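You operate a simulated robot arm through the tools that you are given. There is no shell and no other tool.

You are at the controls of a simulated robot arm. One attempt, no reset.

JOB
Stir the streaks out of the tall beaker, then funnel the blend into the trial bottle.
Fine: close that bottle with the white dropper; paddle, beaker and funnel go back. Set down upright: tall blending beaker.

The check looks at the end state, three seconds after you hand in, the way a careful person would. Anything else that was tipped, shoved, dropped, spilled or broken makes it a failure.

ROBOT AND FRAMES
A 7-joint arm with a three-finger gripper, fixed in place. Base frame: the origin is at the foot of the arm, x ahead of it, y to its left, z up; the work surface is at about z = 95. Readings come in cm, degrees, newtons and seconds.
Its first joint turns from -166.0 to 166.0 degrees. Payload 2.69 kg.
The tool frame sits at the grasp point between the pads (the TCP): z along the fingers, y along the line on which they close. The tips reach 3 cm beyond it. The gripper opens to 12.8 cm. The gripper's body begins 11.7 cm behind the TCP.
Orientation is that of the tool frame in the base frame, as a unit quaternion [x, y, z, w]. With the fingers straight down and closing along the base's y, the tool's x points along the base's -x, its y along +y and its z along -z.

CONTROLS
- The arm moves only by the tool move_arm. Its arguments are lists of equal length, an entry for each row: "rotation": the turn, a rotation vector about the tool's x, y, z in degrees, a list of three; "xyz": the shift along the tool's x, y, z in cm, a list of three; "grip": the gripper command, from -1 (shut) to 1 (fully open), values between in proportion. In form: {"rotation": [[wx, wy, wz], ...], "xyz": [[dx, dy, dz], ...], "grip": [grip, ...]}. A call has 1 to 20 rows; each row is the pose to reach, as a shift and turn from the pose commanded when the call began, along the tool's axes at that moment. Rows are played at 5 a second. More than 5 cm and 8.6 degrees between two rows, or a gripper value outside its range, and nothing of the call is played. Where a pose cannot be reached the arm comes as near as it can. A force on the tool above 40 N (or 10 N above the force at the start of the call, whichever is more), or a blocked arm, ends the call early, and 0.2 s more pass. The fingers move at their own pace and stop on an object; they squeeze with about 23 N. The grip force told is the motor's: it shows also when the fingers shut on nothing. Time passes only in rows, and 0.2 s behind the last, so rows that repeat a pose let the fingers close. The reply holds the time, the measured pose of the TCP, the force on the tool along the base axes, the opening and the grip force, in the units named above and with some noise, with the torque about the TCP (base axes, N m) and any sound that the robot's microphone picked up.
- Cameras (640 x 400 px; columns grow to the right, rows downward): "scene" is fixed at [39.99, -65.06, 173.55]; the picture's right is [0.93, -0.36, 0.00], its down [-0.24, -0.63, -0.73] and it looks along [0.26, 0.68, -0.68] (base axes); focal length 372 px, centre (320, 200). "wrist" rides on the gripper at [5.8, 5.4, -13.1] in the tool frame; the picture's right is [-0.68, 0.74, 0.00], its down [-0.62, -0.57, -0.55] and it looks along [-0.40, -0.37, 0.84] (tool axes); focal length 234 px, centre (320, 200). There is no depth. A picture from a camera that has moved, and an enlarged one, comes with that camera's place and axes in the base frame and with its lens.
- camera(camera): a new picture of that camera. It takes no simulated time.
- move_column(by): slides the trunk up (or, below 0, down) by that many cm; the arm rides with it, the base frame stays. It gives what a move gives, with no picture.
- close_up(camera, box): a new picture of the part [left, top, right, bottom] of that camera's present view, enlarged. It takes no simulated time.
- job_done(): hands the job in; it is judged then, once.

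Nothing tells you positions but the pictures and the camera data. Unless the task says otherwise, let go and move clear before handing in.

The tools are called after "Request:" by a JSON object that holds its "name" and its "arguments". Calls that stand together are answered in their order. move_arm: Moves the arm, as the interface text tells. Its arguments: {"type":"object","properties":{"rotation":{"type":"array"},"xyz":{"type":"array"},"grip":{"type":"array"}},"required":["rotation","xyz","grip"]} The other tools are called the same way: move_column (by) slides the trunk up or down; camera (camera) takes a picture; close_up (camera, box) takes an enlarged picture of a part of a camera's view; job_done () hands the job in.

At the start:

```text
time_s: 0.0
ee_pos: [58.27, 24.45, 130.23]
tcp_rot: [0.001, 1.0, 0.0, 0.0]
contact_force: [-0.4, 0.1, -0.7]
ft_torque: [0.02, 0.03, 0.0]
gripper_width: 12.8
grip_force: 0.1
trunk travel left (down, up): [-15.0, 20.0]
```

scene: 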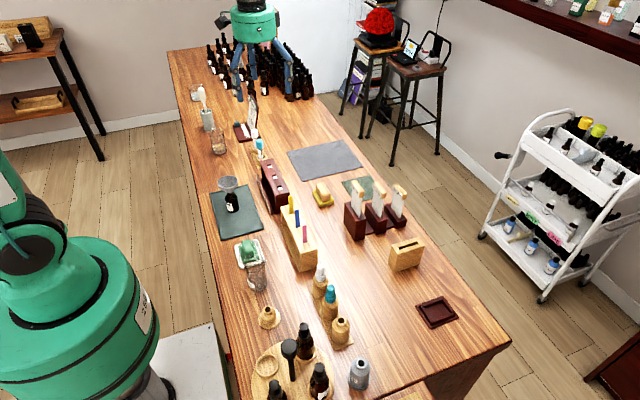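
wrist: 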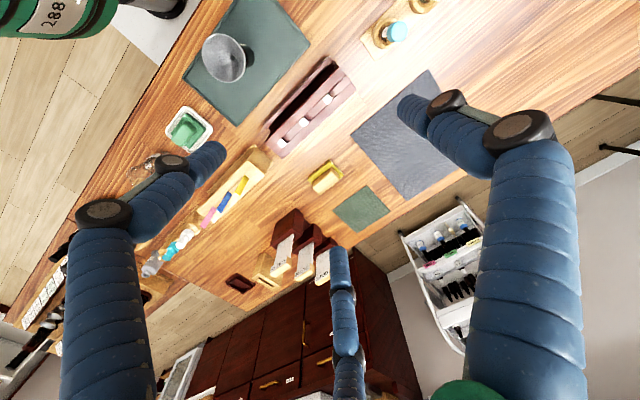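

I see a long wooden bench with a green mat holding a bottle with a funnel on it, beakers, racks and droppers. First I'll look at the parts of the scene enlarged to identify each item.

Request:
{"name": "close_up", "arguments": {"camera": "scene", "box": [180, 70, 300, 160]}}

Request:
{"name": "close_up", "arguments": {"camera": "scene", "box": [190, 150, 330, 290]}}

Request:
{"name": "close_up", "arguments": {"camera": "scene", "box": [230, 250, 390, 400]}}

Request:
{"name": "close_up", "arguments": {"camera": "scene", "box": [320, 160, 480, 340]}}

Request:
{"name": "close_up", "arguments": {"camera": "wrist", "box": [160, 0, 360, 140]}}

```text
4.44 times, centred on (240, 115) of scene
camera zoom: at [39.99, -65.06, 173.55], right [0.93, -0.36, 0.0], down [-0.24, -0.63, -0.73], along [0.26, 0.68, -0.68], focal length 1651 px, centre (676, 578)
```

zoom: 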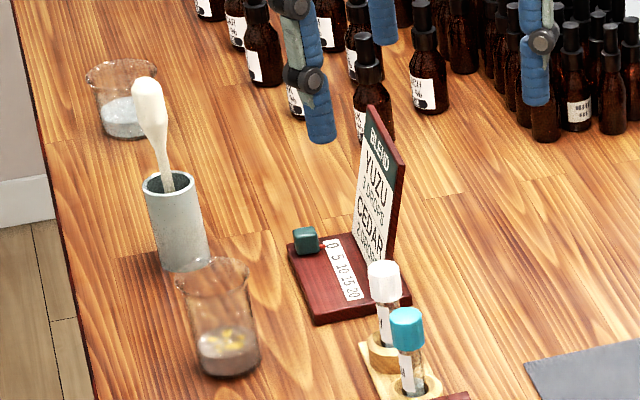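

```text
2.86 times, centred on (260, 220) of scene
camera zoom: at [39.99, -65.06, 173.55], right [0.93, -0.36, 0.0], down [-0.24, -0.63, -0.73], along [0.26, 0.68, -0.68], focal length 1061 px, centre (491, 143)
```

zoom: 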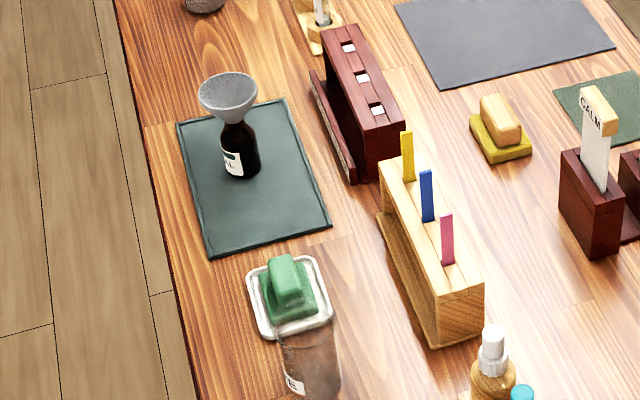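

```text
2.67 times, centred on (310, 325) of scene
camera zoom: at [39.99, -65.06, 173.55], right [0.93, -0.36, 0.0], down [-0.24, -0.63, -0.73], along [0.26, 0.68, -0.68], focal length 991 px, centre (347, -133)
```

zoom: 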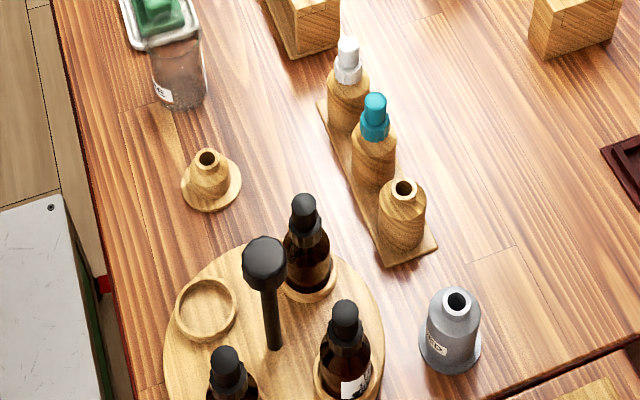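

```text
2.22 times, centred on (400, 250) of scene
camera zoom: at [39.99, -65.06, 173.55], right [0.93, -0.36, 0.0], down [-0.24, -0.63, -0.73], along [0.26, 0.68, -0.68], focal length 826 px, centre (142, 89)
```

zoom: 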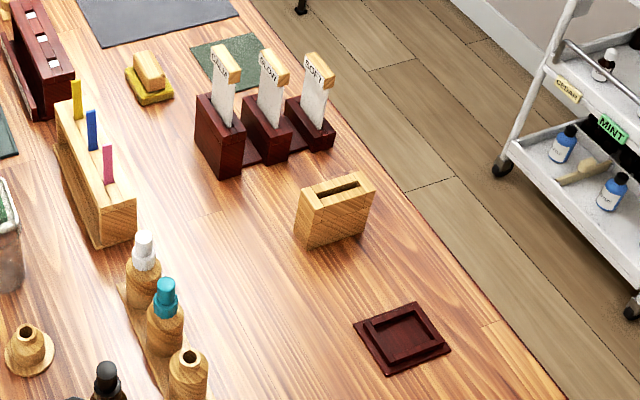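

```text
2.86 times, centred on (260, 70) of wrist
camera zoom: at [52.28, 29.8, 143.31], right [0.68, 0.74, 0.0], down [0.62, -0.57, 0.55], along [0.4, -0.37, -0.84], focal length 669 px, centre (491, 571)
```

zoom: 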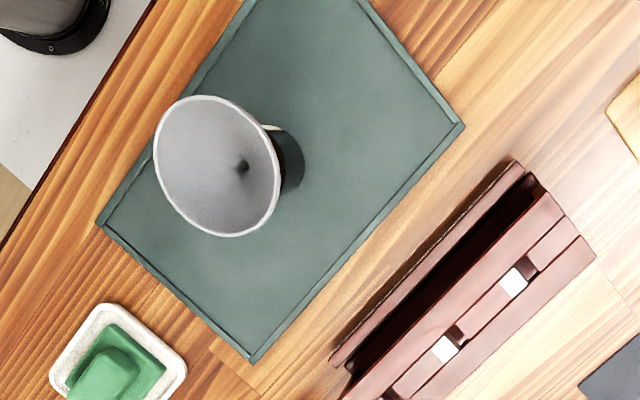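

The tall glass with yellow streaks stands near (45, 51) and a grey cup with a white paddle near (44, 67). The bottle with the funnel is near (44, 19). I'll zoom in more to read the labels and decide which items are the trial bottle and the white dropper.

Request:
{"name": "close_up", "arguments": {"camera": "scene", "box": [205, 120, 237, 160]}}

Request:
{"name": "close_up", "arguments": {"camera": "scene", "box": [210, 170, 260, 220]}}

Request:
{"name": "close_up", "arguments": {"camera": "scene", "box": [230, 235, 280, 295]}}

Request:
{"name": "close_up", "arguments": {"camera": "scene", "box": [300, 255, 360, 355]}}

Request:
{"name": "close_up", "arguments": {"camera": "scene", "box": [245, 130, 285, 175]}}

Request:
{"name": "close_up", "arguments": {"camera": "scene", "box": [230, 80, 270, 150]}}

Request:
{"name": "close_up", "arguments": {"camera": "scene", "box": [185, 75, 225, 125]}}

Request:
{"name": "close_up", "arguments": {"camera": "scene", "box": [240, 290, 400, 400]}}

```text
10.00 times, centred on (221, 140) of scene
camera zoom: at [39.99, -65.06, 173.55], right [0.93, -0.36, 0.0], down [-0.24, -0.63, -0.73], along [0.26, 0.68, -0.68], focal length 3715 px, centre (1310, 800)
```

zoom: 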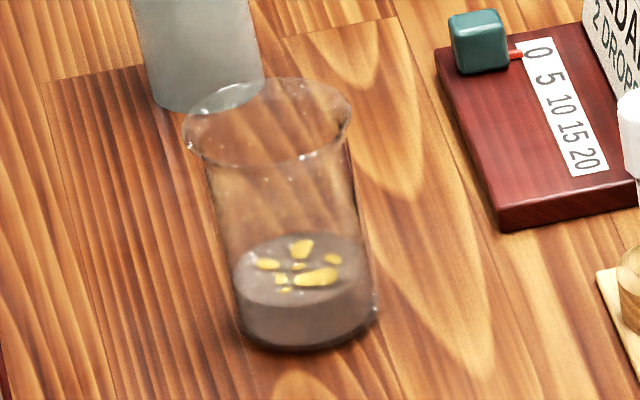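

```text
8.00 times, centred on (235, 195) of scene
camera zoom: at [39.99, -65.06, 173.55], right [0.93, -0.36, 0.0], down [-0.24, -0.63, -0.73], along [0.26, 0.68, -0.68], focal length 2972 px, centre (1000, 240)
```

zoom: 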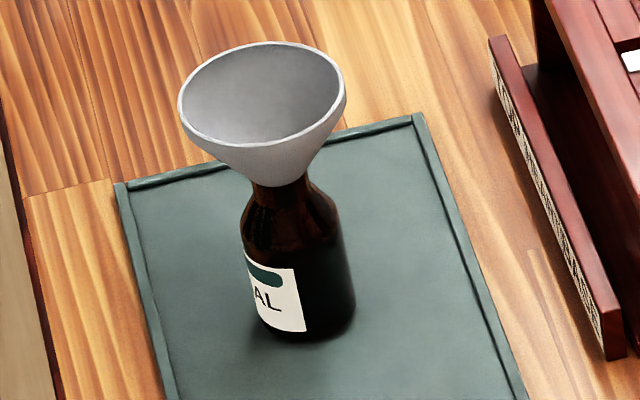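

```text
6.67 times, centred on (255, 265) of scene
camera zoom: at [39.99, -65.06, 173.55], right [0.93, -0.36, 0.0], down [-0.24, -0.63, -0.73], along [0.26, 0.68, -0.68], focal length 2477 px, centre (753, -233)
```

zoom: 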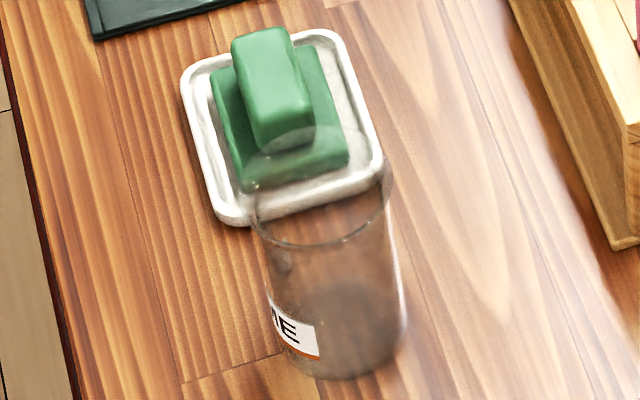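

```text
4.00 times, centred on (330, 305) of scene
camera zoom: at [39.99, -65.06, 173.55], right [0.93, -0.36, 0.0], down [-0.24, -0.63, -0.73], along [0.26, 0.68, -0.68], focal length 1486 px, centre (280, -220)
```

zoom: 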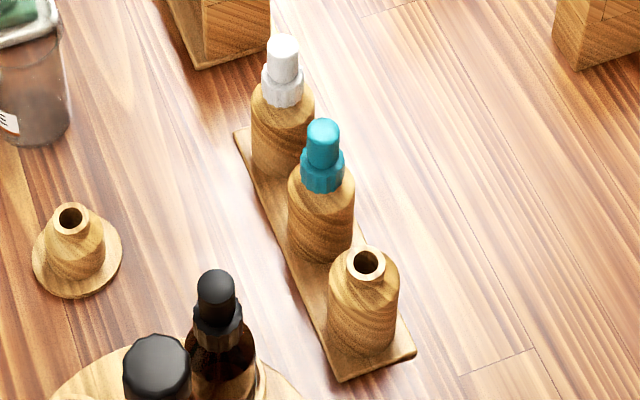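

```text
8.89 times, centred on (265, 152) of scene
camera zoom: at [39.99, -65.06, 173.55], right [0.93, -0.36, 0.0], down [-0.24, -0.63, -0.73], along [0.26, 0.68, -0.68], focal length 3302 px, centre (809, 622)
```

zoom: 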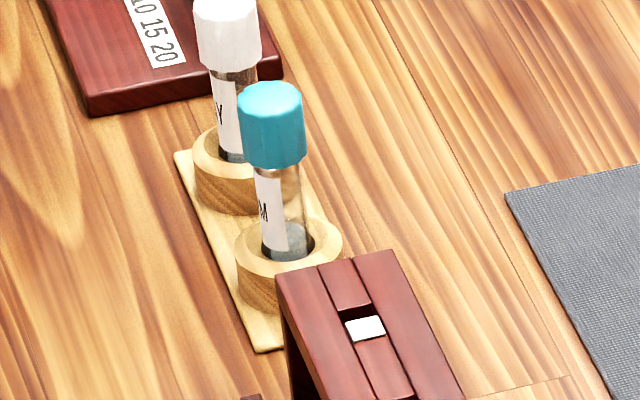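

```text
5.71 times, centred on (250, 115) of scene
camera zoom: at [39.99, -65.06, 173.55], right [0.93, -0.36, 0.0], down [-0.24, -0.63, -0.73], along [0.26, 0.68, -0.68], focal length 2123 px, centre (720, 686)
```

zoom: 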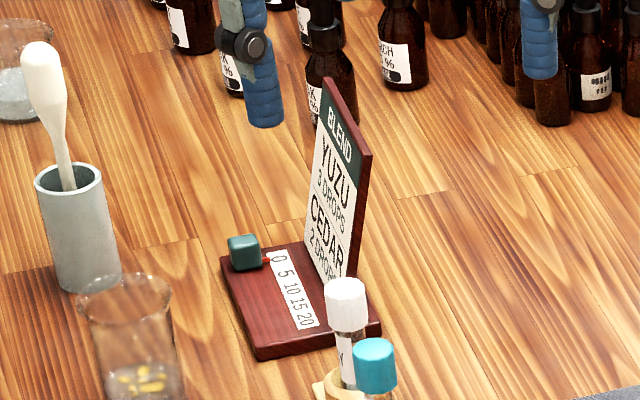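

```text
8.00 times, centred on (205, 100) of scene
camera zoom: at [39.99, -65.06, 173.55], right [0.93, -0.36, 0.0], down [-0.24, -0.63, -0.73], along [0.26, 0.68, -0.68], focal length 2972 px, centre (1240, 1000)
```

zoom: 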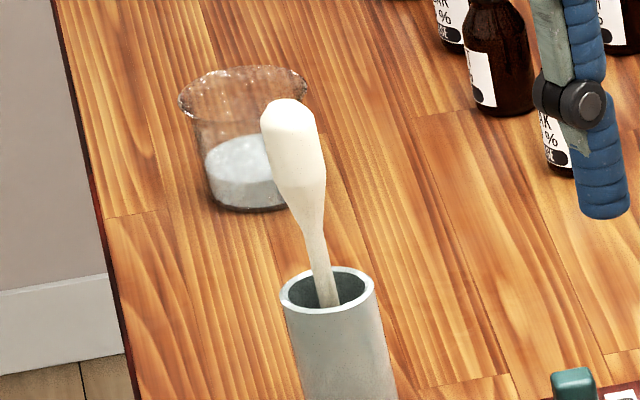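

```text
3.64 times, centred on (320, 345) of scene
camera zoom: at [39.99, -65.06, 173.55], right [0.93, -0.36, 0.0], down [-0.24, -0.63, -0.73], along [0.26, 0.68, -0.68], focal length 1351 px, centre (320, -327)
```

zoom: 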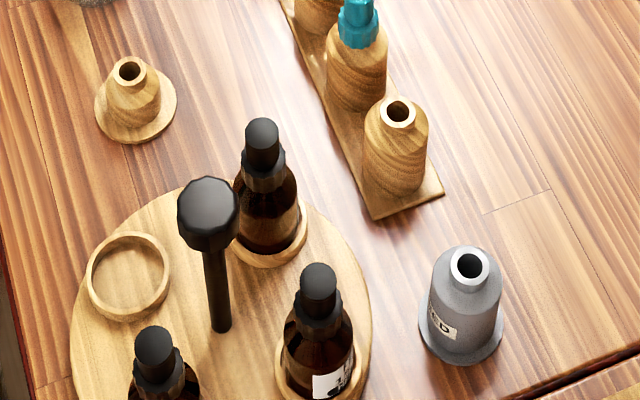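

I read the funnel as sitting in the bottle marked "…AL" (the trial bottle) on the green mat. The white dropper is on the wooden stand near (58, -18), and a wooden collar near (43, -20) may be the funnel's place. I'll move the wrist camera over the mat for a better look.

Request:
{"name": "move_arm", "arguments": {"rotation": [[0, 0, 0], [0, 0, 0], [0, 0, 0], [0, 0, 0], [0, 0, 0], [0, 0, 0]], "xyz": [[4, 0.5, 1], [8, 1, 2], [12, 1.5, 4], [16, 2, 6], [20, 2, 8], [20, 2, 8]], "grip": [1, 1, 1, 1, 1, 1]}}

Request:
{"name": "camera", "arguments": {"camera": "wrist"}}

Request:
{"name": "camera", "arguments": {"camera": "scene"}}

```text
time_s: 1.4
ee_pos: [38.45, 26.6, 122.03]
tcp_rot: [0.0, 1.0, 0.0, 0.0]
contact_force: [-1.5, 0.6, 0.1]
ft_torque: [0.03, -0.09, 0.01]
gripper_width: 12.8
grip_force: 0.1
trunk travel left (down, up): [-15.0, 20.0]
```

```text
taken
camera wrist: at [32.44, 31.78, 135.11], right [0.68, 0.74, 0.0], down [0.62, -0.57, 0.55], along [0.4, -0.37, -0.84], focal length 234 px, centre (320, 200)
```

wrist: 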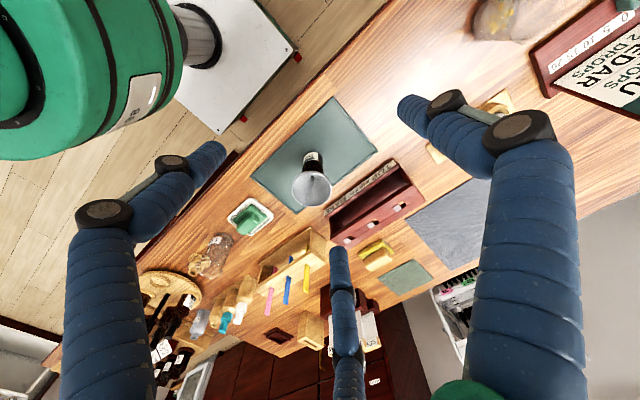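

```text
taken
```

scene: 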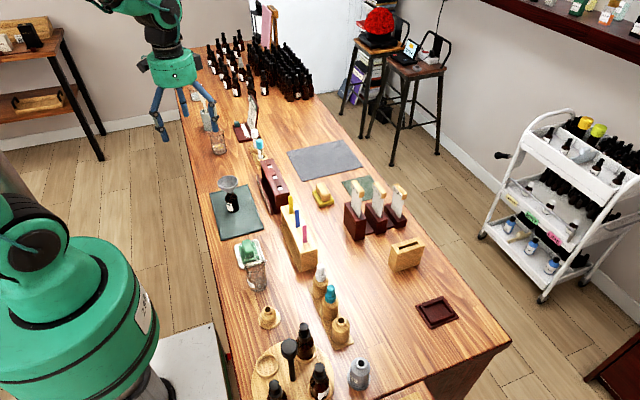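

The wrist camera now overlooks the whole bench; I'll enlarge its view to read the labels on the bottle, beaker and stands.

Request:
{"name": "close_up", "arguments": {"camera": "wrist", "box": [270, 140, 360, 220]}}

Request:
{"name": "close_up", "arguments": {"camera": "wrist", "box": [130, 220, 270, 330]}}

Request:
{"name": "close_up", "arguments": {"camera": "wrist", "box": [460, 0, 560, 60]}}

Request:
{"name": "close_up", "arguments": {"camera": "wrist", "box": [310, 150, 440, 300]}}

```text
5.00 times, centred on (315, 180) of wrist
camera zoom: at [32.44, 31.78, 135.11], right [0.68, 0.74, 0.0], down [0.62, -0.57, 0.55], along [0.4, -0.37, -0.84], focal length 1171 px, centre (345, 300)
```

zoom: 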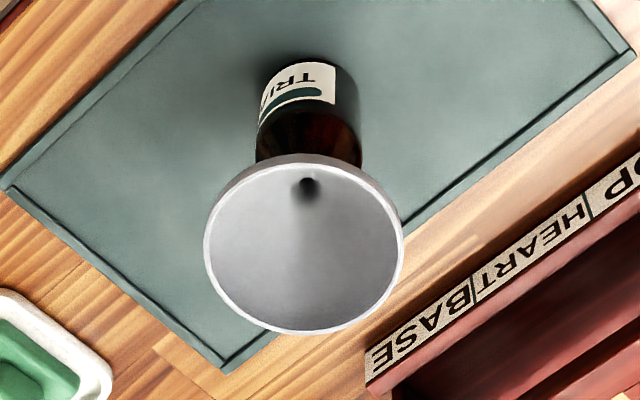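

```text
3.64 times, centred on (200, 275) of wrist
camera zoom: at [32.44, 31.78, 135.11], right [0.68, 0.74, 0.0], down [0.62, -0.57, 0.55], along [0.4, -0.37, -0.84], focal length 852 px, centre (756, -73)
```

zoom: 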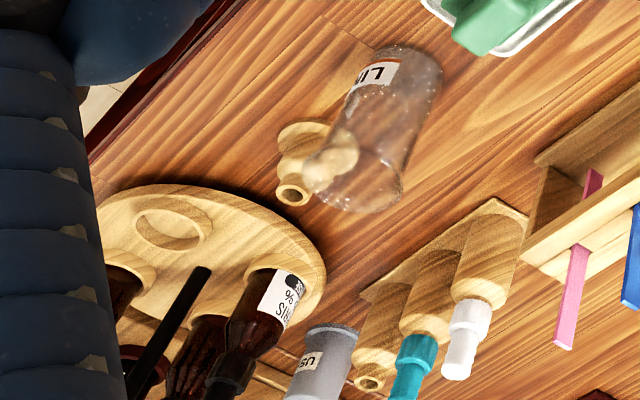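

```text
6.40 times, centred on (510, 30) of wrist
camera zoom: at [32.44, 31.78, 135.11], right [0.68, 0.74, 0.0], down [0.62, -0.57, 0.55], along [0.4, -0.37, -0.84], focal length 1499 px, centre (-896, 1288)
```

zoom: 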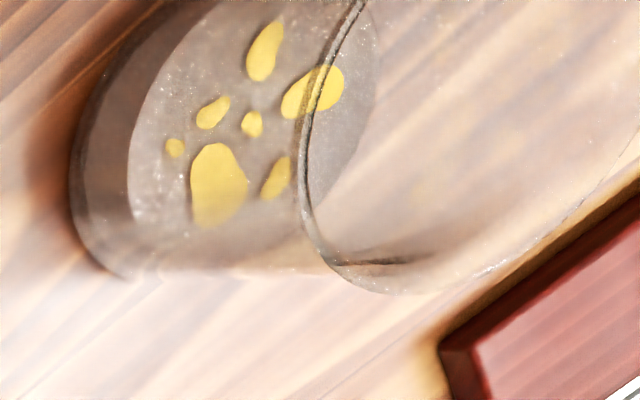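

```text
2.67 times, centred on (375, 225) of wrist
camera zoom: at [32.44, 31.78, 135.11], right [0.68, 0.74, 0.0], down [0.62, -0.57, 0.55], along [0.4, -0.37, -0.84], focal length 624 px, centre (173, 133)
```

zoom: 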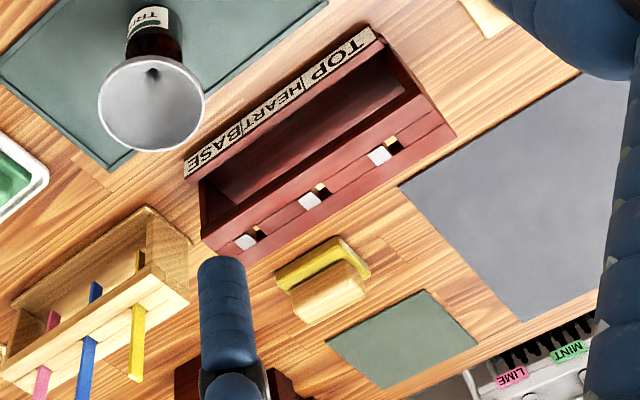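

The bottle reads TRIAL, the grey bottle reads USED, and the glass near the sponge reads LI…E. I'll close and part-open the fingers in free air here to see how they really look and move.

Request:
{"name": "move_arm", "arguments": {"rotation": [[0, 0, 0], [0, 0, 0], [0, 0, 0], [0, 0, 0]], "xyz": [[0, 0, -1], [0, 0, -2], [0, 0, -3], [0, 0, -3]], "grip": [-0.6, -0.6, -0.6, -0.6]}}

Request:
{"name": "camera", "arguments": {"camera": "wrist"}}

Request:
{"name": "close_up", "arguments": {"camera": "scene", "box": [80, 0, 240, 160]}}

```text
time_s: 2.4
ee_pos: [38.26, 26.53, 125.15]
tcp_rot: [0.0, 1.0, 0.0, 0.0]
contact_force: [-0.1, 0.0, 1.2]
ft_torque: [0.02, 0.01, 0.0]
gripper_width: 2.55
grip_force: 0.0
trunk travel left (down, up): [-15.0, 20.0]
```

```text
taken
camera wrist: at [32.3, 31.74, 138.34], right [0.68, 0.74, 0.0], down [0.62, -0.57, 0.55], along [0.4, -0.37, -0.84], focal length 234 px, centre (320, 200)
```

wrist: 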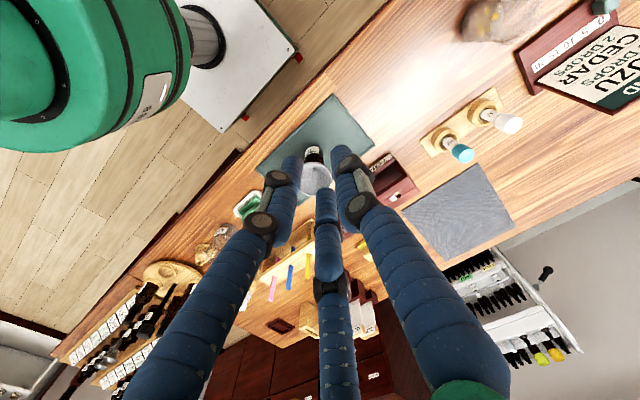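

```text
2.50 times, centred on (160, 80) of scene
camera zoom: at [39.99, -65.06, 173.55], right [0.93, -0.36, 0.0], down [-0.24, -0.63, -0.73], along [0.26, 0.68, -0.68], focal length 929 px, centre (720, 500)
```

zoom: 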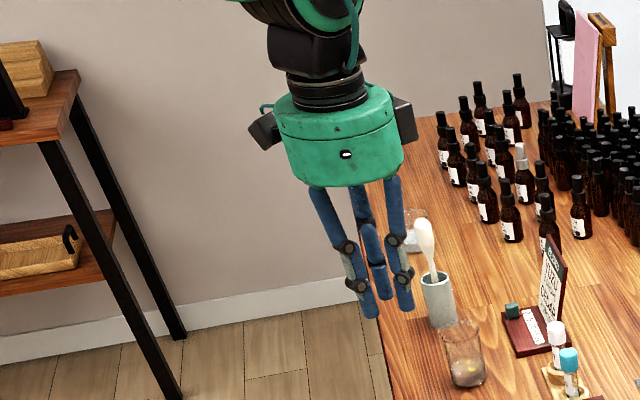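

Up close the gripper shows three slim blue fingers that converge on the TCP. Next I'll go over the paddle cup near (44, 67) with open fingers to look at the paddle and the tall beaker.

Request:
{"name": "move_arm", "arguments": {"rotation": [[0, 0, 0], [0, 0, 0], [0, 0, 0], [0, 0, 0], [0, 0, 0], [0, 0, 0], [0, 0, 0], [0, 0, 0], [0, 0, 0], [0, 0, 0]], "xyz": [[0, 4, -1], [0, 8, -1], [0, 12, -1], [0, 16, -1], [-0.5, 20, -1], [-1, 24, -1], [-1.5, 28, -1], [-1.7, 32, -1], [-1.7, 36, -1], [-1.7, 36, -1]], "grip": [1, 1, 1, 1, 1, 1, 1, 1, 1, 1]}}

Request:
{"name": "camera", "arguments": {"camera": "wrist"}}

Request:
{"name": "camera", "arguments": {"camera": "scene"}}

```text
time_s: 4.6
ee_pos: [40.16, 62.53, 126.22]
tcp_rot: [0.0, 1.0, 0.0, 0.0]
contact_force: [-0.2, -0.6, -0.8]
ft_torque: [-0.06, 0.01, -0.04]
gripper_width: 12.79
grip_force: 0.0
trunk travel left (down, up): [-15.0, 20.0]
```

```text
taken
camera wrist: at [34.14, 67.8, 139.27], right [0.68, 0.74, 0.0], down [0.62, -0.57, 0.55], along [0.4, -0.37, -0.84], focal length 234 px, centre (320, 200)
```

wrist: 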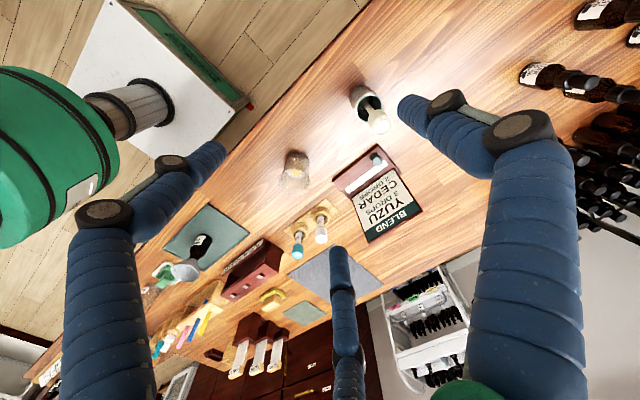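

```text
taken
```

scene: 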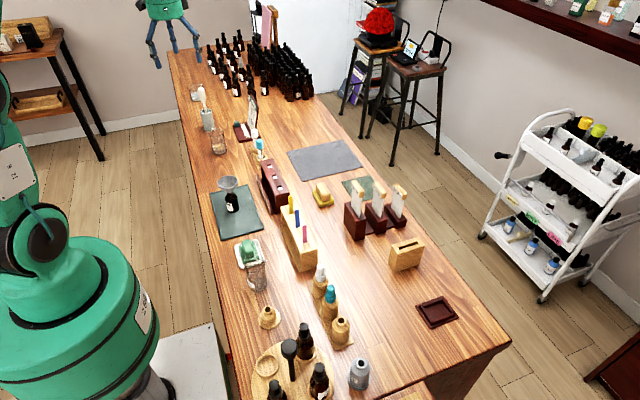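

Request:
{"name": "close_up", "arguments": {"camera": "wrist", "box": [335, 70, 415, 150]}}

Request:
{"name": "close_up", "arguments": {"camera": "wrist", "box": [260, 130, 340, 210]}}

```text
5.00 times, centred on (375, 110) of wrist
camera zoom: at [34.14, 67.8, 139.27], right [0.68, 0.74, 0.0], down [0.62, -0.57, 0.55], along [0.4, -0.37, -0.84], focal length 1171 px, centre (45, 650)
```

zoom: 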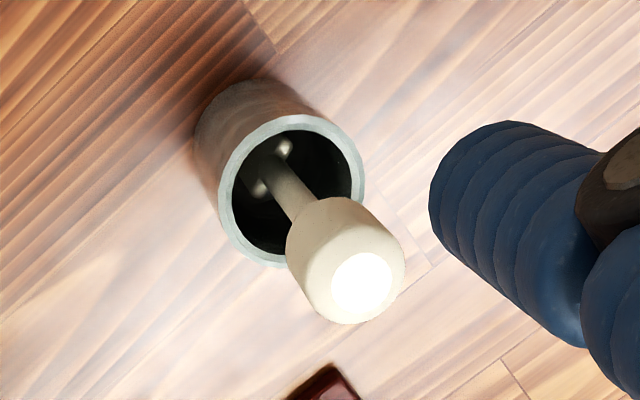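

```text
5.00 times, centred on (300, 170) of wrist
camera zoom: at [34.14, 67.8, 139.27], right [0.68, 0.74, 0.0], down [0.62, -0.57, 0.55], along [0.4, -0.37, -0.84], focal length 1171 px, centre (420, 350)
```

zoom: 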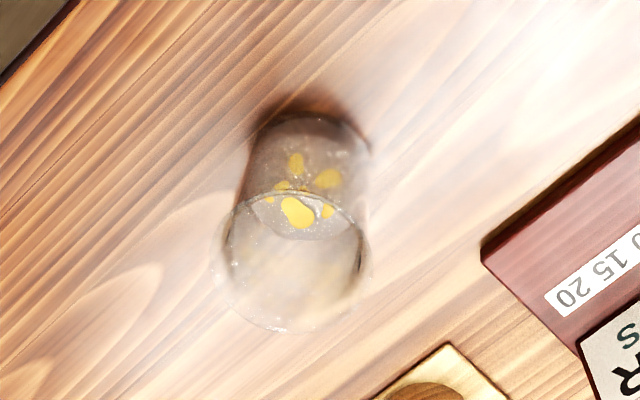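

The paddle stands upright in the grey cup at about (44.9, 68.1), with its 2.7 cm knob top near z = 111.5; the tall beaker is near (45.4, 51). I'll hover over the knob with half-open fingers and check the alignment.

Request:
{"name": "move_arm", "arguments": {"rotation": [[0, 0, 0], [0, 0, 0], [0, 0, 0], [0, 0, 0], [0, 0, 0]], "xyz": [[-2, 2, 0], [-4, 4, 2], [-4.84, 5.57, 5], [-4.84, 5.57, 9], [-4.84, 5.57, 9]], "grip": [0.2, 0.2, 0.2, 0.2, 0.2]}}

Request:
{"name": "camera", "arguments": {"camera": "wrist"}}

Request:
{"name": "close_up", "arguments": {"camera": "scene", "box": [160, 40, 260, 140]}}

```text
time_s: 5.8
ee_pos: [44.88, 68.28, 117.15]
tcp_rot: [0.0, 1.0, 0.0, -0.001]
contact_force: [-0.6, 0.5, 0.0]
ft_torque: [-0.03, 0.02, -0.01]
gripper_width: 7.66
grip_force: 0.0
trunk travel left (down, up): [-15.0, 20.0]
```

```text
taken
camera wrist: at [38.91, 73.58, 130.31], right [0.68, 0.74, 0.0], down [0.62, -0.57, 0.55], along [0.4, -0.37, -0.84], focal length 234 px, centre (320, 200)
```

wrist: 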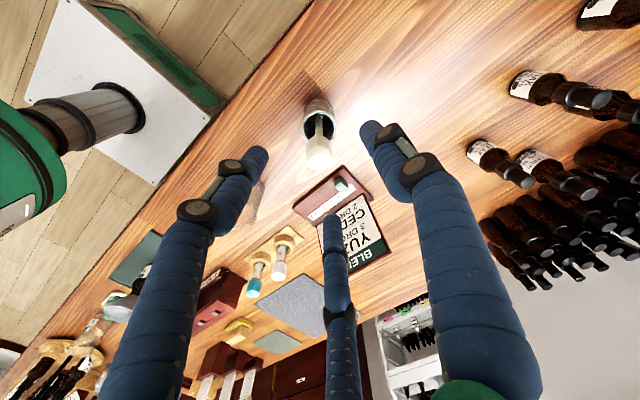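

```text
4.00 times, centred on (210, 90) of scene
camera zoom: at [39.99, -65.06, 173.55], right [0.93, -0.36, 0.0], down [-0.24, -0.63, -0.73], along [0.26, 0.68, -0.68], focal length 1486 px, centre (760, 640)
```

zoom: 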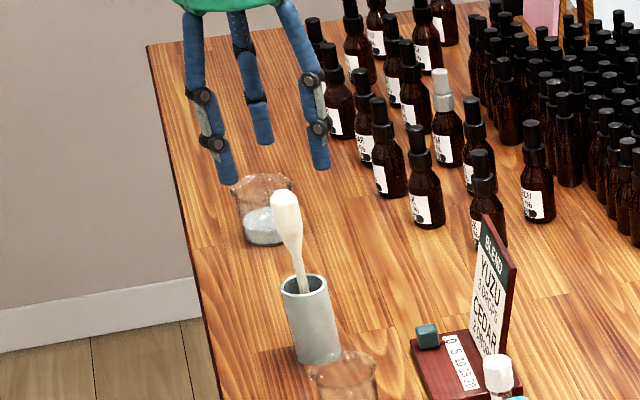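

The knob is centred between the fingers, as predicted. I'll descend to z ≈ 109.5 and close on it.

Request:
{"name": "move_arm", "arguments": {"rotation": [[0, 0, 0], [0, 0, 0], [0, 0, 0], [0, 0, 0], [0, 0, 0], [0, 0, 0], [0, 0, 0]], "xyz": [[0, 0, 3], [0, 0, 6], [0, 0, 7.6], [0, 0, 7.6], [0, 0, 7.6], [0, 0, 7.6], [0, 0, 7.6]], "grip": [0.2, 0.2, 0.2, -0.6, -1, -1, -1]}}

Request:
{"name": "close_up", "arguments": {"camera": "scene", "box": [160, 40, 260, 140]}}

Request:
{"name": "camera", "arguments": {"camera": "wrist"}}

```text
time_s: 7.4
ee_pos: [44.81, 68.05, 109.86]
tcp_rot: [0.0, 1.0, 0.001, 0.0]
contact_force: [-0.2, -0.4, -0.7]
ft_torque: [-0.01, 0.01, -0.03]
gripper_width: 2.17
grip_force: 22.8
trunk travel left (down, up): [-15.0, 20.0]
```

```text
4.00 times, centred on (210, 90) of scene
camera zoom: at [39.99, -65.06, 173.55], right [0.93, -0.36, 0.0], down [-0.24, -0.63, -0.73], along [0.26, 0.68, -0.68], focal length 1486 px, centre (760, 640)
```

zoom: 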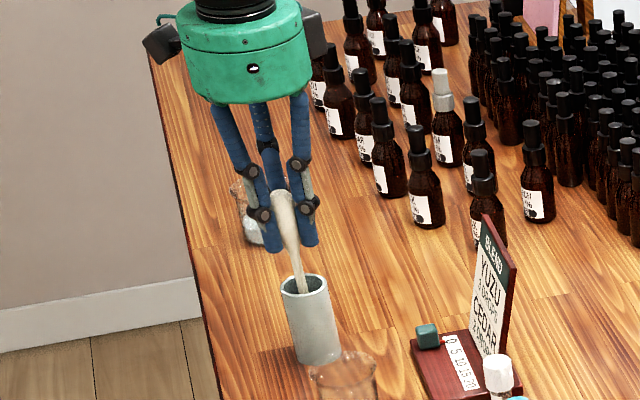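

```text
taken
camera wrist: at [38.87, 73.32, 122.88], right [0.68, 0.74, 0.0], down [0.62, -0.57, 0.55], along [0.4, -0.37, -0.84], focal length 234 px, centre (320, 200)
```

wrist: 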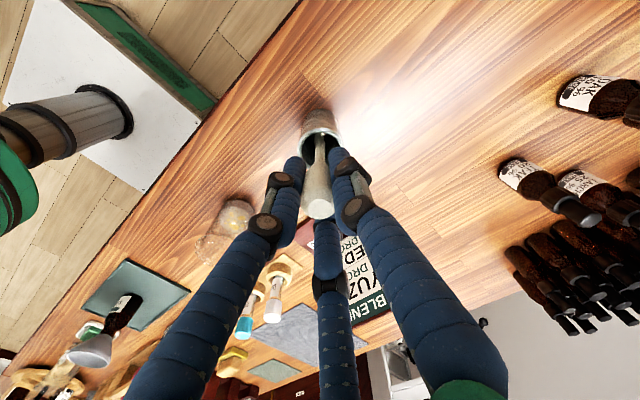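

The grip holds at 2.2 cm on the knob with the cup undisturbed. I'll lift the paddle straight up about 11 cm and look at what it carries.

Request:
{"name": "move_arm", "arguments": {"rotation": [[0, 0, 0], [0, 0, 0], [0, 0, 0], [0, 0, 0], [0, 0, 0], [0, 0, 0], [0, 0, 0], [0, 0, 0], [0, 0, 0]], "xyz": [[0, 0, -0.5], [0, 0, -1.5], [0, 0, -3], [0, 0, -4.5], [0, 0, -6], [0, 0, -7.5], [0, 0, -9], [0, 0, -11], [0, 0, -11]], "grip": [-1, -1, -1, -1, -1, -1, -1, -1, -1]}}

Request:
{"name": "close_up", "arguments": {"camera": "scene", "box": [160, 40, 260, 140]}}

Request:
{"name": "camera", "arguments": {"camera": "wrist"}}

```text
time_s: 9.4
ee_pos: [44.86, 68.27, 120.87]
tcp_rot: [0.0, 1.0, 0.001, 0.0]
contact_force: [0.2, -1.1, 0.1]
ft_torque: [-0.01, 0.02, 0.01]
gripper_width: 2.17
grip_force: 23.1
trunk travel left (down, up): [-15.0, 20.0]
```

```text
4.00 times, centred on (210, 90) of scene
camera zoom: at [39.99, -65.06, 173.55], right [0.93, -0.36, 0.0], down [-0.24, -0.63, -0.73], along [0.26, 0.68, -0.68], focal length 1486 px, centre (760, 640)
```

zoom: 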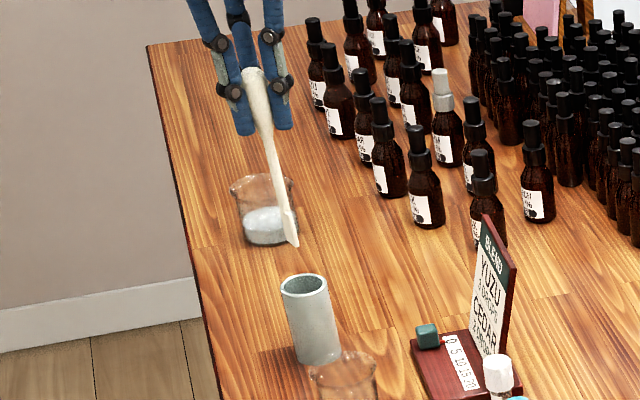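

```text
taken
camera wrist: at [38.91, 73.52, 133.94], right [0.68, 0.74, 0.0], down [0.62, -0.57, 0.55], along [0.4, -0.37, -0.84], focal length 234 px, centre (320, 200)
```

wrist: 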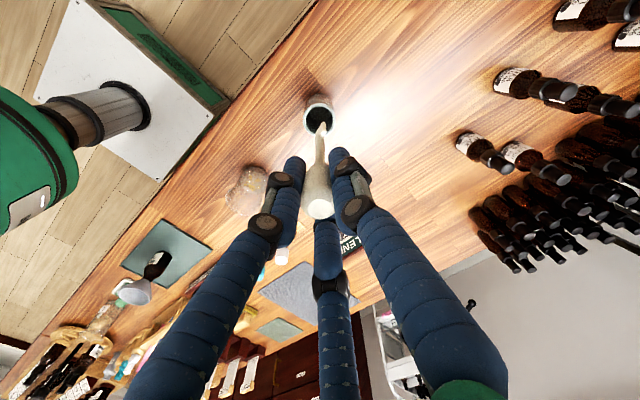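

The paddle hangs straight, its tip about 14 cm below the TCP. I'll carry it over the tall beaker at about (45.8, 51.2) and check before lowering.

Request:
{"name": "move_arm", "arguments": {"rotation": [[0, 0, 0], [0, 0, 0], [0, 0, 0], [0, 0, 0], [0, 0, 0], [0, 0, 0], [0, 0, 0], [0, 0, 0], [0, 0, 0]], "xyz": [[0, -1, -1], [0, -3, -1], [0, -6, -1], [0, -9, -1], [-0.5, -12, -1], [-0.9, -15, -1], [-0.9, -16.5, -1], [-0.9, -16.95, -1], [-0.9, -16.95, -1]], "grip": [-1, -1, -1, -1, -1, -1, -1, -1, -1]}}

Request:
{"name": "close_up", "arguments": {"camera": "scene", "box": [180, 80, 260, 160]}}

Request:
{"name": "camera", "arguments": {"camera": "wrist"}}

```text
time_s: 11.4
ee_pos: [45.61, 51.08, 121.56]
tcp_rot: [0.0, 1.0, 0.001, 0.0]
contact_force: [0.1, 0.2, -0.1]
ft_torque: [0.03, -0.01, -0.01]
gripper_width: 2.15
grip_force: 22.8
trunk travel left (down, up): [-15.0, 20.0]
```

```text
5.00 times, centred on (220, 120) of scene
camera zoom: at [39.99, -65.06, 173.55], right [0.93, -0.36, 0.0], down [-0.24, -0.63, -0.73], along [0.26, 0.68, -0.68], focal length 1858 px, centre (820, 600)
```

zoom: 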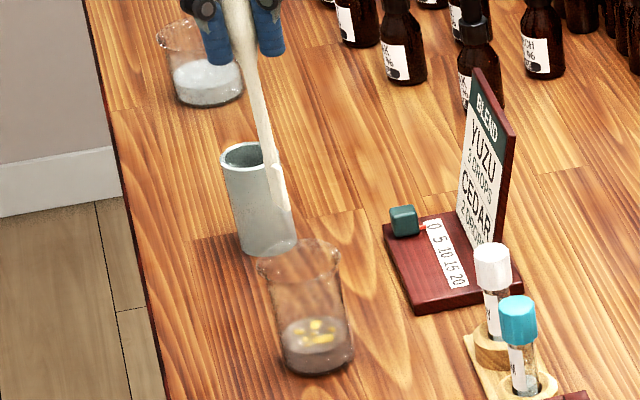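

```text
taken
camera wrist: at [39.67, 56.42, 134.73], right [0.68, 0.74, 0.0], down [0.62, -0.57, 0.55], along [0.4, -0.37, -0.84], focal length 234 px, centre (320, 200)
```

wrist: 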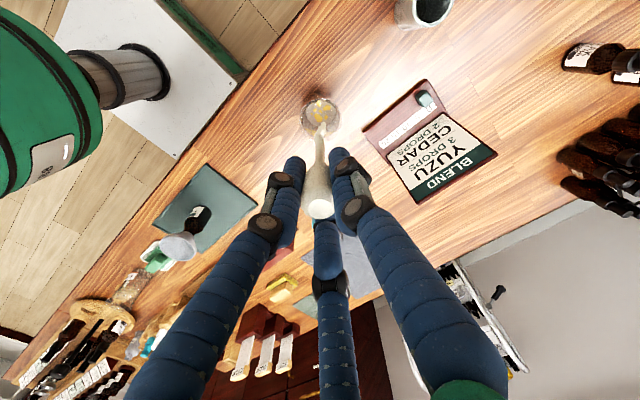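

Request:
{"name": "close_up", "arguments": {"camera": "wrist", "box": [290, 80, 350, 160]}}

Request:
{"name": "close_up", "arguments": {"camera": "scene", "box": [200, 100, 240, 160]}}

```text
5.00 times, centred on (320, 120) of wrist
camera zoom: at [39.67, 56.42, 134.73], right [0.68, 0.74, 0.0], down [0.62, -0.57, 0.55], along [0.4, -0.37, -0.84], focal length 1171 px, centre (320, 600)
```

zoom: 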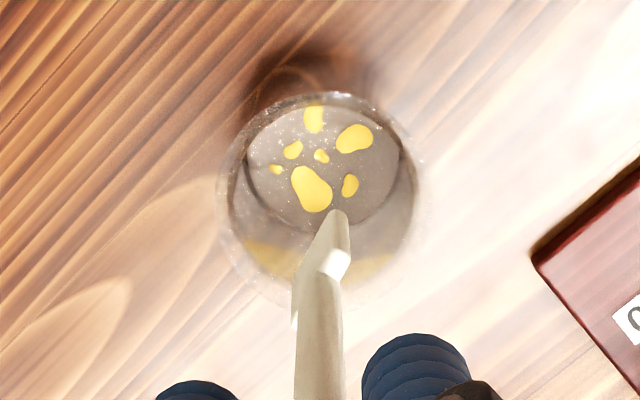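

```text
6.67 times, centred on (220, 130) of scene
camera zoom: at [39.99, -65.06, 173.55], right [0.93, -0.36, 0.0], down [-0.24, -0.63, -0.73], along [0.26, 0.68, -0.68], focal length 2477 px, centre (987, 667)
```

zoom: 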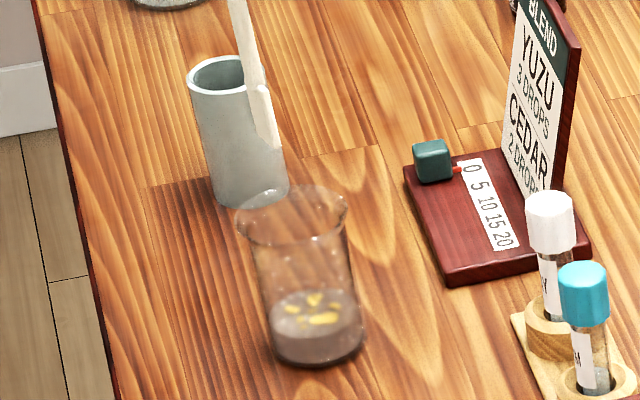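

The paddle tip sits over the beaker mouth, within half a centimetre of its centre. I'll lower it in slowly and stop just above the floor.

Request:
{"name": "move_arm", "arguments": {"rotation": [[0, 0, 0], [0, 0, 0], [0, 0, 0], [0, 0, 0], [0, 0, 0], [0, 0, 0], [0, 0, 0], [0, 0, 0], [0, 0, 0], [0, 0, 0]], "xyz": [[0, 0, 1], [0, 0, 2.5], [0, 0, 4], [0, 0, 5.5], [0, 0, 7], [0, 0, 8.5], [0, 0, 9.5], [0, 0, 10.3], [0, 0, 11], [0, 0, 11]], "grip": [-1, -1, -1, -1, -1, -1, -1, -1, -1, -1]}}

Request:
{"name": "close_up", "arguments": {"camera": "scene", "box": [200, 100, 240, 160]}}

Request:
{"name": "close_up", "arguments": {"camera": "wrist", "box": [280, 100, 360, 200]}}

```text
time_s: 13.6
ee_pos: [45.73, 51.09, 110.55]
tcp_rot: [0.0, 1.0, 0.0, 0.0]
contact_force: [0.5, -0.4, -0.4]
ft_torque: [0.0, 0.03, 0.02]
gripper_width: 2.19
grip_force: 22.9
trunk travel left (down, up): [-15.0, 20.0]
```

```text
6.67 times, centred on (220, 130) of scene
camera zoom: at [39.99, -65.06, 173.55], right [0.93, -0.36, 0.0], down [-0.24, -0.63, -0.73], along [0.26, 0.68, -0.68], focal length 2477 px, centre (987, 667)
```

zoom: 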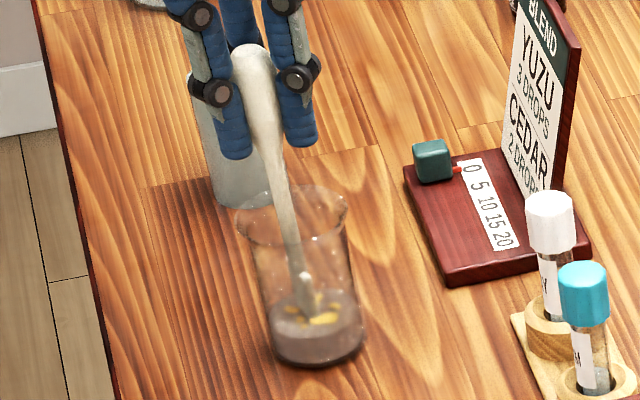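

```text
4.00 times, centred on (320, 150) of wrist
camera zoom: at [39.73, 56.44, 123.62], right [0.68, 0.74, 0.0], down [0.62, -0.57, 0.55], along [0.4, -0.37, -0.84], focal length 937 px, centre (320, 400)
```

zoom: 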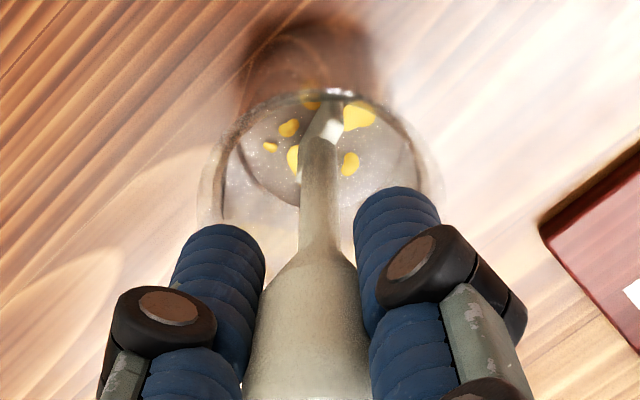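

The paddle blade is in the liquid and nothing touches the glass. I'll stir gently in circles of 0.8 cm radius and watch the forces.

Request:
{"name": "move_arm", "arguments": {"rotation": [[0, 0, 0], [0, 0, 0], [0, 0, 0], [0, 0, 0], [0, 0, 0], [0, 0, 0], [0, 0, 0], [0, 0, 0], [0, 0, 0], [0, 0, 0], [0, 0, 0], [0, 0, 0], [0, 0, 0], [0, 0, 0], [0, 0, 0], [0, 0, 0], [0, 0, 0], [0, 0, 0], [0, 0, 0], [0, 0, 0]], "xyz": [[0.4, 0, 0.1], [0.647, 0.47, 0.2], [0.247, 0.761, 0.2], [-0.247, 0.761, 0.2], [-0.647, 0.47, 0.2], [-0.8, 0, 0.2], [-0.647, -0.47, 0.2], [-0.247, -0.761, 0.2], [0.247, -0.761, 0.2], [0.647, -0.47, 0.2], [0.8, 0, 0.2], [0.647, 0.47, 0.2], [0.247, 0.761, 0.2], [-0.247, 0.761, 0.2], [-0.647, 0.47, 0.2], [-0.8, 0, 0.2], [-0.647, -0.47, 0.2], [-0.247, -0.761, 0.2], [0.247, -0.761, 0.2], [0.647, -0.47, 0.2]], "grip": [-1, -1, -1, -1, -1, -1, -1, -1, -1, -1, -1, -1, -1, -1, -1, -1, -1, -1, -1, -1]}}

Request:
{"name": "close_up", "arguments": {"camera": "scene", "box": [200, 100, 240, 160]}}

Request:
{"name": "close_up", "arguments": {"camera": "wrist", "box": [280, 100, 360, 200]}}

```text
time_s: 17.8
ee_pos: [45.04, 50.7, 110.25]
tcp_rot: [0.0, 1.0, 0.0, 0.0]
contact_force: [0.1, 0.3, 0.3]
ft_torque: [0.01, -0.02, 0.0]
gripper_width: 2.16
grip_force: 22.9
trunk travel left (down, up): [-15.0, 20.0]
```

```text
6.67 times, centred on (220, 130) of scene
camera zoom: at [39.99, -65.06, 173.55], right [0.93, -0.36, 0.0], down [-0.24, -0.63, -0.73], along [0.26, 0.68, -0.68], focal length 2477 px, centre (987, 667)
```

zoom: 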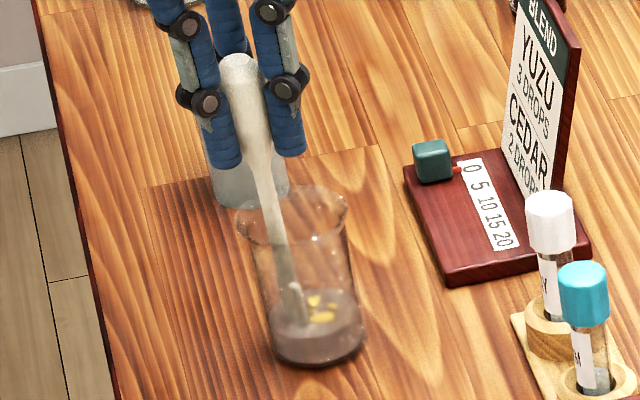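

```text
4.00 times, centred on (320, 150) of wrist
camera zoom: at [39.06, 55.99, 123.46], right [0.68, 0.74, 0.0], down [0.62, -0.57, 0.55], along [0.4, -0.37, -0.84], focal length 937 px, centre (320, 400)
```

zoom: 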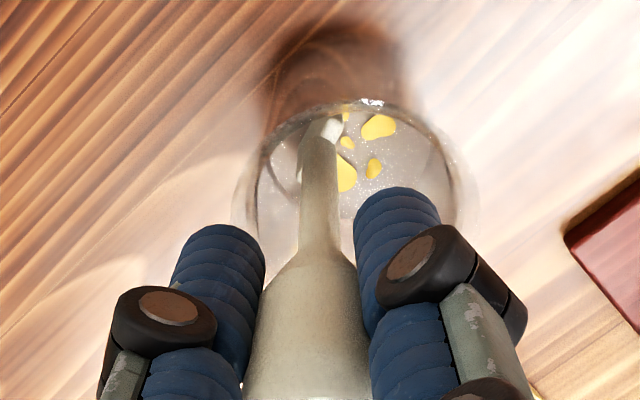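

The streaks remain but look slightly fewer, and no contact is felt. I'll continue a little deeper and faster.

Request:
{"name": "move_arm", "arguments": {"rotation": [[0, 0, 0], [0, 0, 0], [0, 0, 0], [0, 0, 0], [0, 0, 0], [0, 0, 0], [0, 0, 0], [0, 0, 0], [0, 0, 0], [0, 0, 0], [0, 0, 0], [0, 0, 0], [0, 0, 0], [0, 0, 0], [0, 0, 0], [0, 0, 0], [0, 0, 0], [0, 0, 0], [0, 0, 0], [0, 0, 0]], "xyz": [[0, 0.94, 0.1], [-0.894, 1.231, 0.2], [-1.447, 0.47, 0.3], [-0.894, -0.291, 0.3], [0, 0, 0.3], [0, 0.94, 0.3], [-0.894, 1.231, 0.3], [-1.447, 0.47, 0.3], [-0.894, -0.291, 0.3], [0, 0, 0.3], [0, 0.94, 0.3], [-0.894, 1.231, 0.3], [-1.447, 0.47, 0.3], [-0.894, -0.291, 0.3], [0, 0, 0.3], [0, 0.94, 0.3], [-0.894, 1.231, 0.3], [-1.447, 0.47, 0.3], [-0.894, -0.291, 0.3], [0, 0, 0.3]], "grip": [-1, -1, -1, -1, -1, -1, -1, -1, -1, -1, -1, -1, -1, -1, -1, -1, -1, -1, -1, -1]}}

Request:
{"name": "close_up", "arguments": {"camera": "scene", "box": [200, 100, 240, 160]}}

Request:
{"name": "close_up", "arguments": {"camera": "wrist", "box": [280, 100, 360, 200]}}

```text
time_s: 22.0
ee_pos: [44.96, 50.82, 110.27]
tcp_rot: [0.0, 1.0, 0.0, 0.0]
contact_force: [0.1, 0.2, -1.3]
ft_torque: [0.0, 0.01, 0.01]
gripper_width: 2.16
grip_force: 23.1
trunk travel left (down, up): [-15.0, 20.0]
```

```text
6.67 times, centred on (220, 130) of scene
camera zoom: at [39.99, -65.06, 173.55], right [0.93, -0.36, 0.0], down [-0.24, -0.63, -0.73], along [0.26, 0.68, -0.68], focal length 2477 px, centre (987, 667)
```

zoom: 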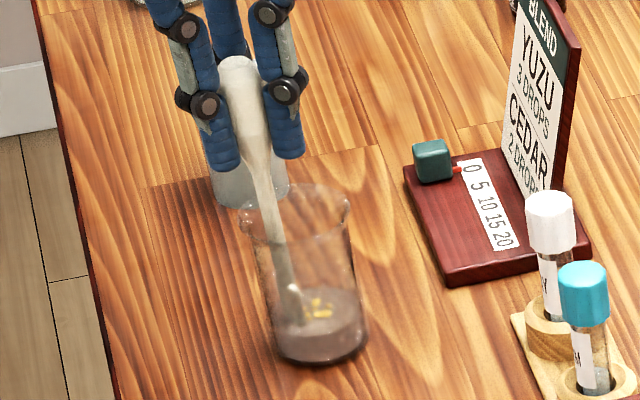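

```text
4.00 times, centred on (320, 150) of wrist
camera zoom: at [38.99, 56.09, 123.29], right [0.68, 0.74, 0.0], down [0.62, -0.57, 0.55], along [0.4, -0.37, -0.84], focal length 937 px, centre (320, 400)
```

zoom: 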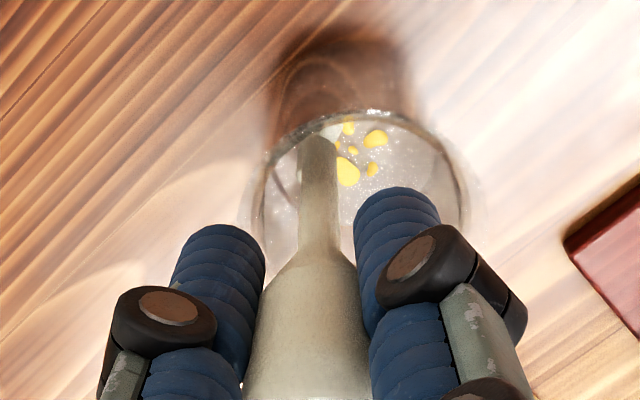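

The streaks are shrinking. The beaker may have moved a millimetre, so I'll use a slightly smaller circle, shifted a touch toward -x, and keep going.

Request:
{"name": "move_arm", "arguments": {"rotation": [[0, 0, 0], [0, 0, 0], [0, 0, 0], [0, 0, 0], [0, 0, 0], [0, 0, 0], [0, 0, 0], [0, 0, 0], [0, 0, 0], [0, 0, 0], [0, 0, 0], [0, 0, 0], [0, 0, 0], [0, 0, 0], [0, 0, 0], [0, 0, 0], [0, 0, 0], [0, 0, 0], [0, 0, 0], [0, 0, 0]], "xyz": [[0.026, 0.852, 0], [-0.701, 1.088, 0], [-1.15, 0.47, 0], [-0.701, -0.148, 0], [0.026, 0.088, 0], [0.026, 0.852, 0], [-0.701, 1.088, 0], [-1.15, 0.47, 0], [-0.701, -0.148, 0], [0.026, 0.088, 0], [0.026, 0.852, 0], [-0.701, 1.088, 0], [-1.15, 0.47, 0], [-0.701, -0.148, 0], [0.026, 0.088, 0], [0.026, 0.852, 0], [-0.701, 1.088, 0], [-1.15, 0.47, 0], [-0.701, -0.148, 0], [0.026, 0.088, 0]], "grip": [-1, -1, -1, -1, -1, -1, -1, -1, -1, -1, -1, -1, -1, -1, -1, -1, -1, -1, -1, -1]}}

Request:
{"name": "close_up", "arguments": {"camera": "scene", "box": [200, 100, 240, 160]}}

Request:
{"name": "close_up", "arguments": {"camera": "wrist", "box": [280, 100, 360, 200]}}

```text
time_s: 26.2
ee_pos: [44.89, 50.54, 110.12]
tcp_rot: [0.0, 1.0, -0.001, 0.0]
contact_force: [0.0, 0.3, -0.4]
ft_torque: [0.04, -0.01, 0.02]
gripper_width: 2.17
grip_force: 23.1
trunk travel left (down, up): [-15.0, 20.0]
```

```text
6.67 times, centred on (220, 130) of scene
camera zoom: at [39.99, -65.06, 173.55], right [0.93, -0.36, 0.0], down [-0.24, -0.63, -0.73], along [0.26, 0.68, -0.68], focal length 2477 px, centre (987, 667)
```

zoom: 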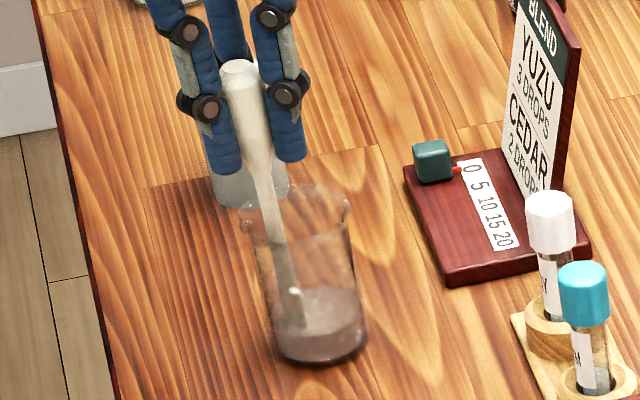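

```text
4.00 times, centred on (320, 150) of wrist
camera zoom: at [39.03, 55.91, 123.2], right [0.68, 0.74, 0.0], down [0.62, -0.57, 0.55], along [0.4, -0.37, -0.84], focal length 937 px, centre (320, 400)
```

zoom: 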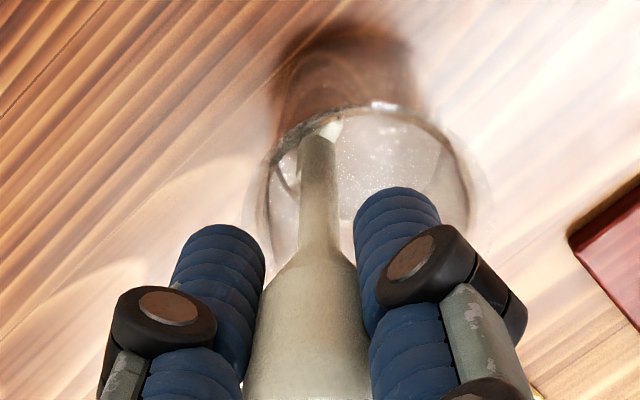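

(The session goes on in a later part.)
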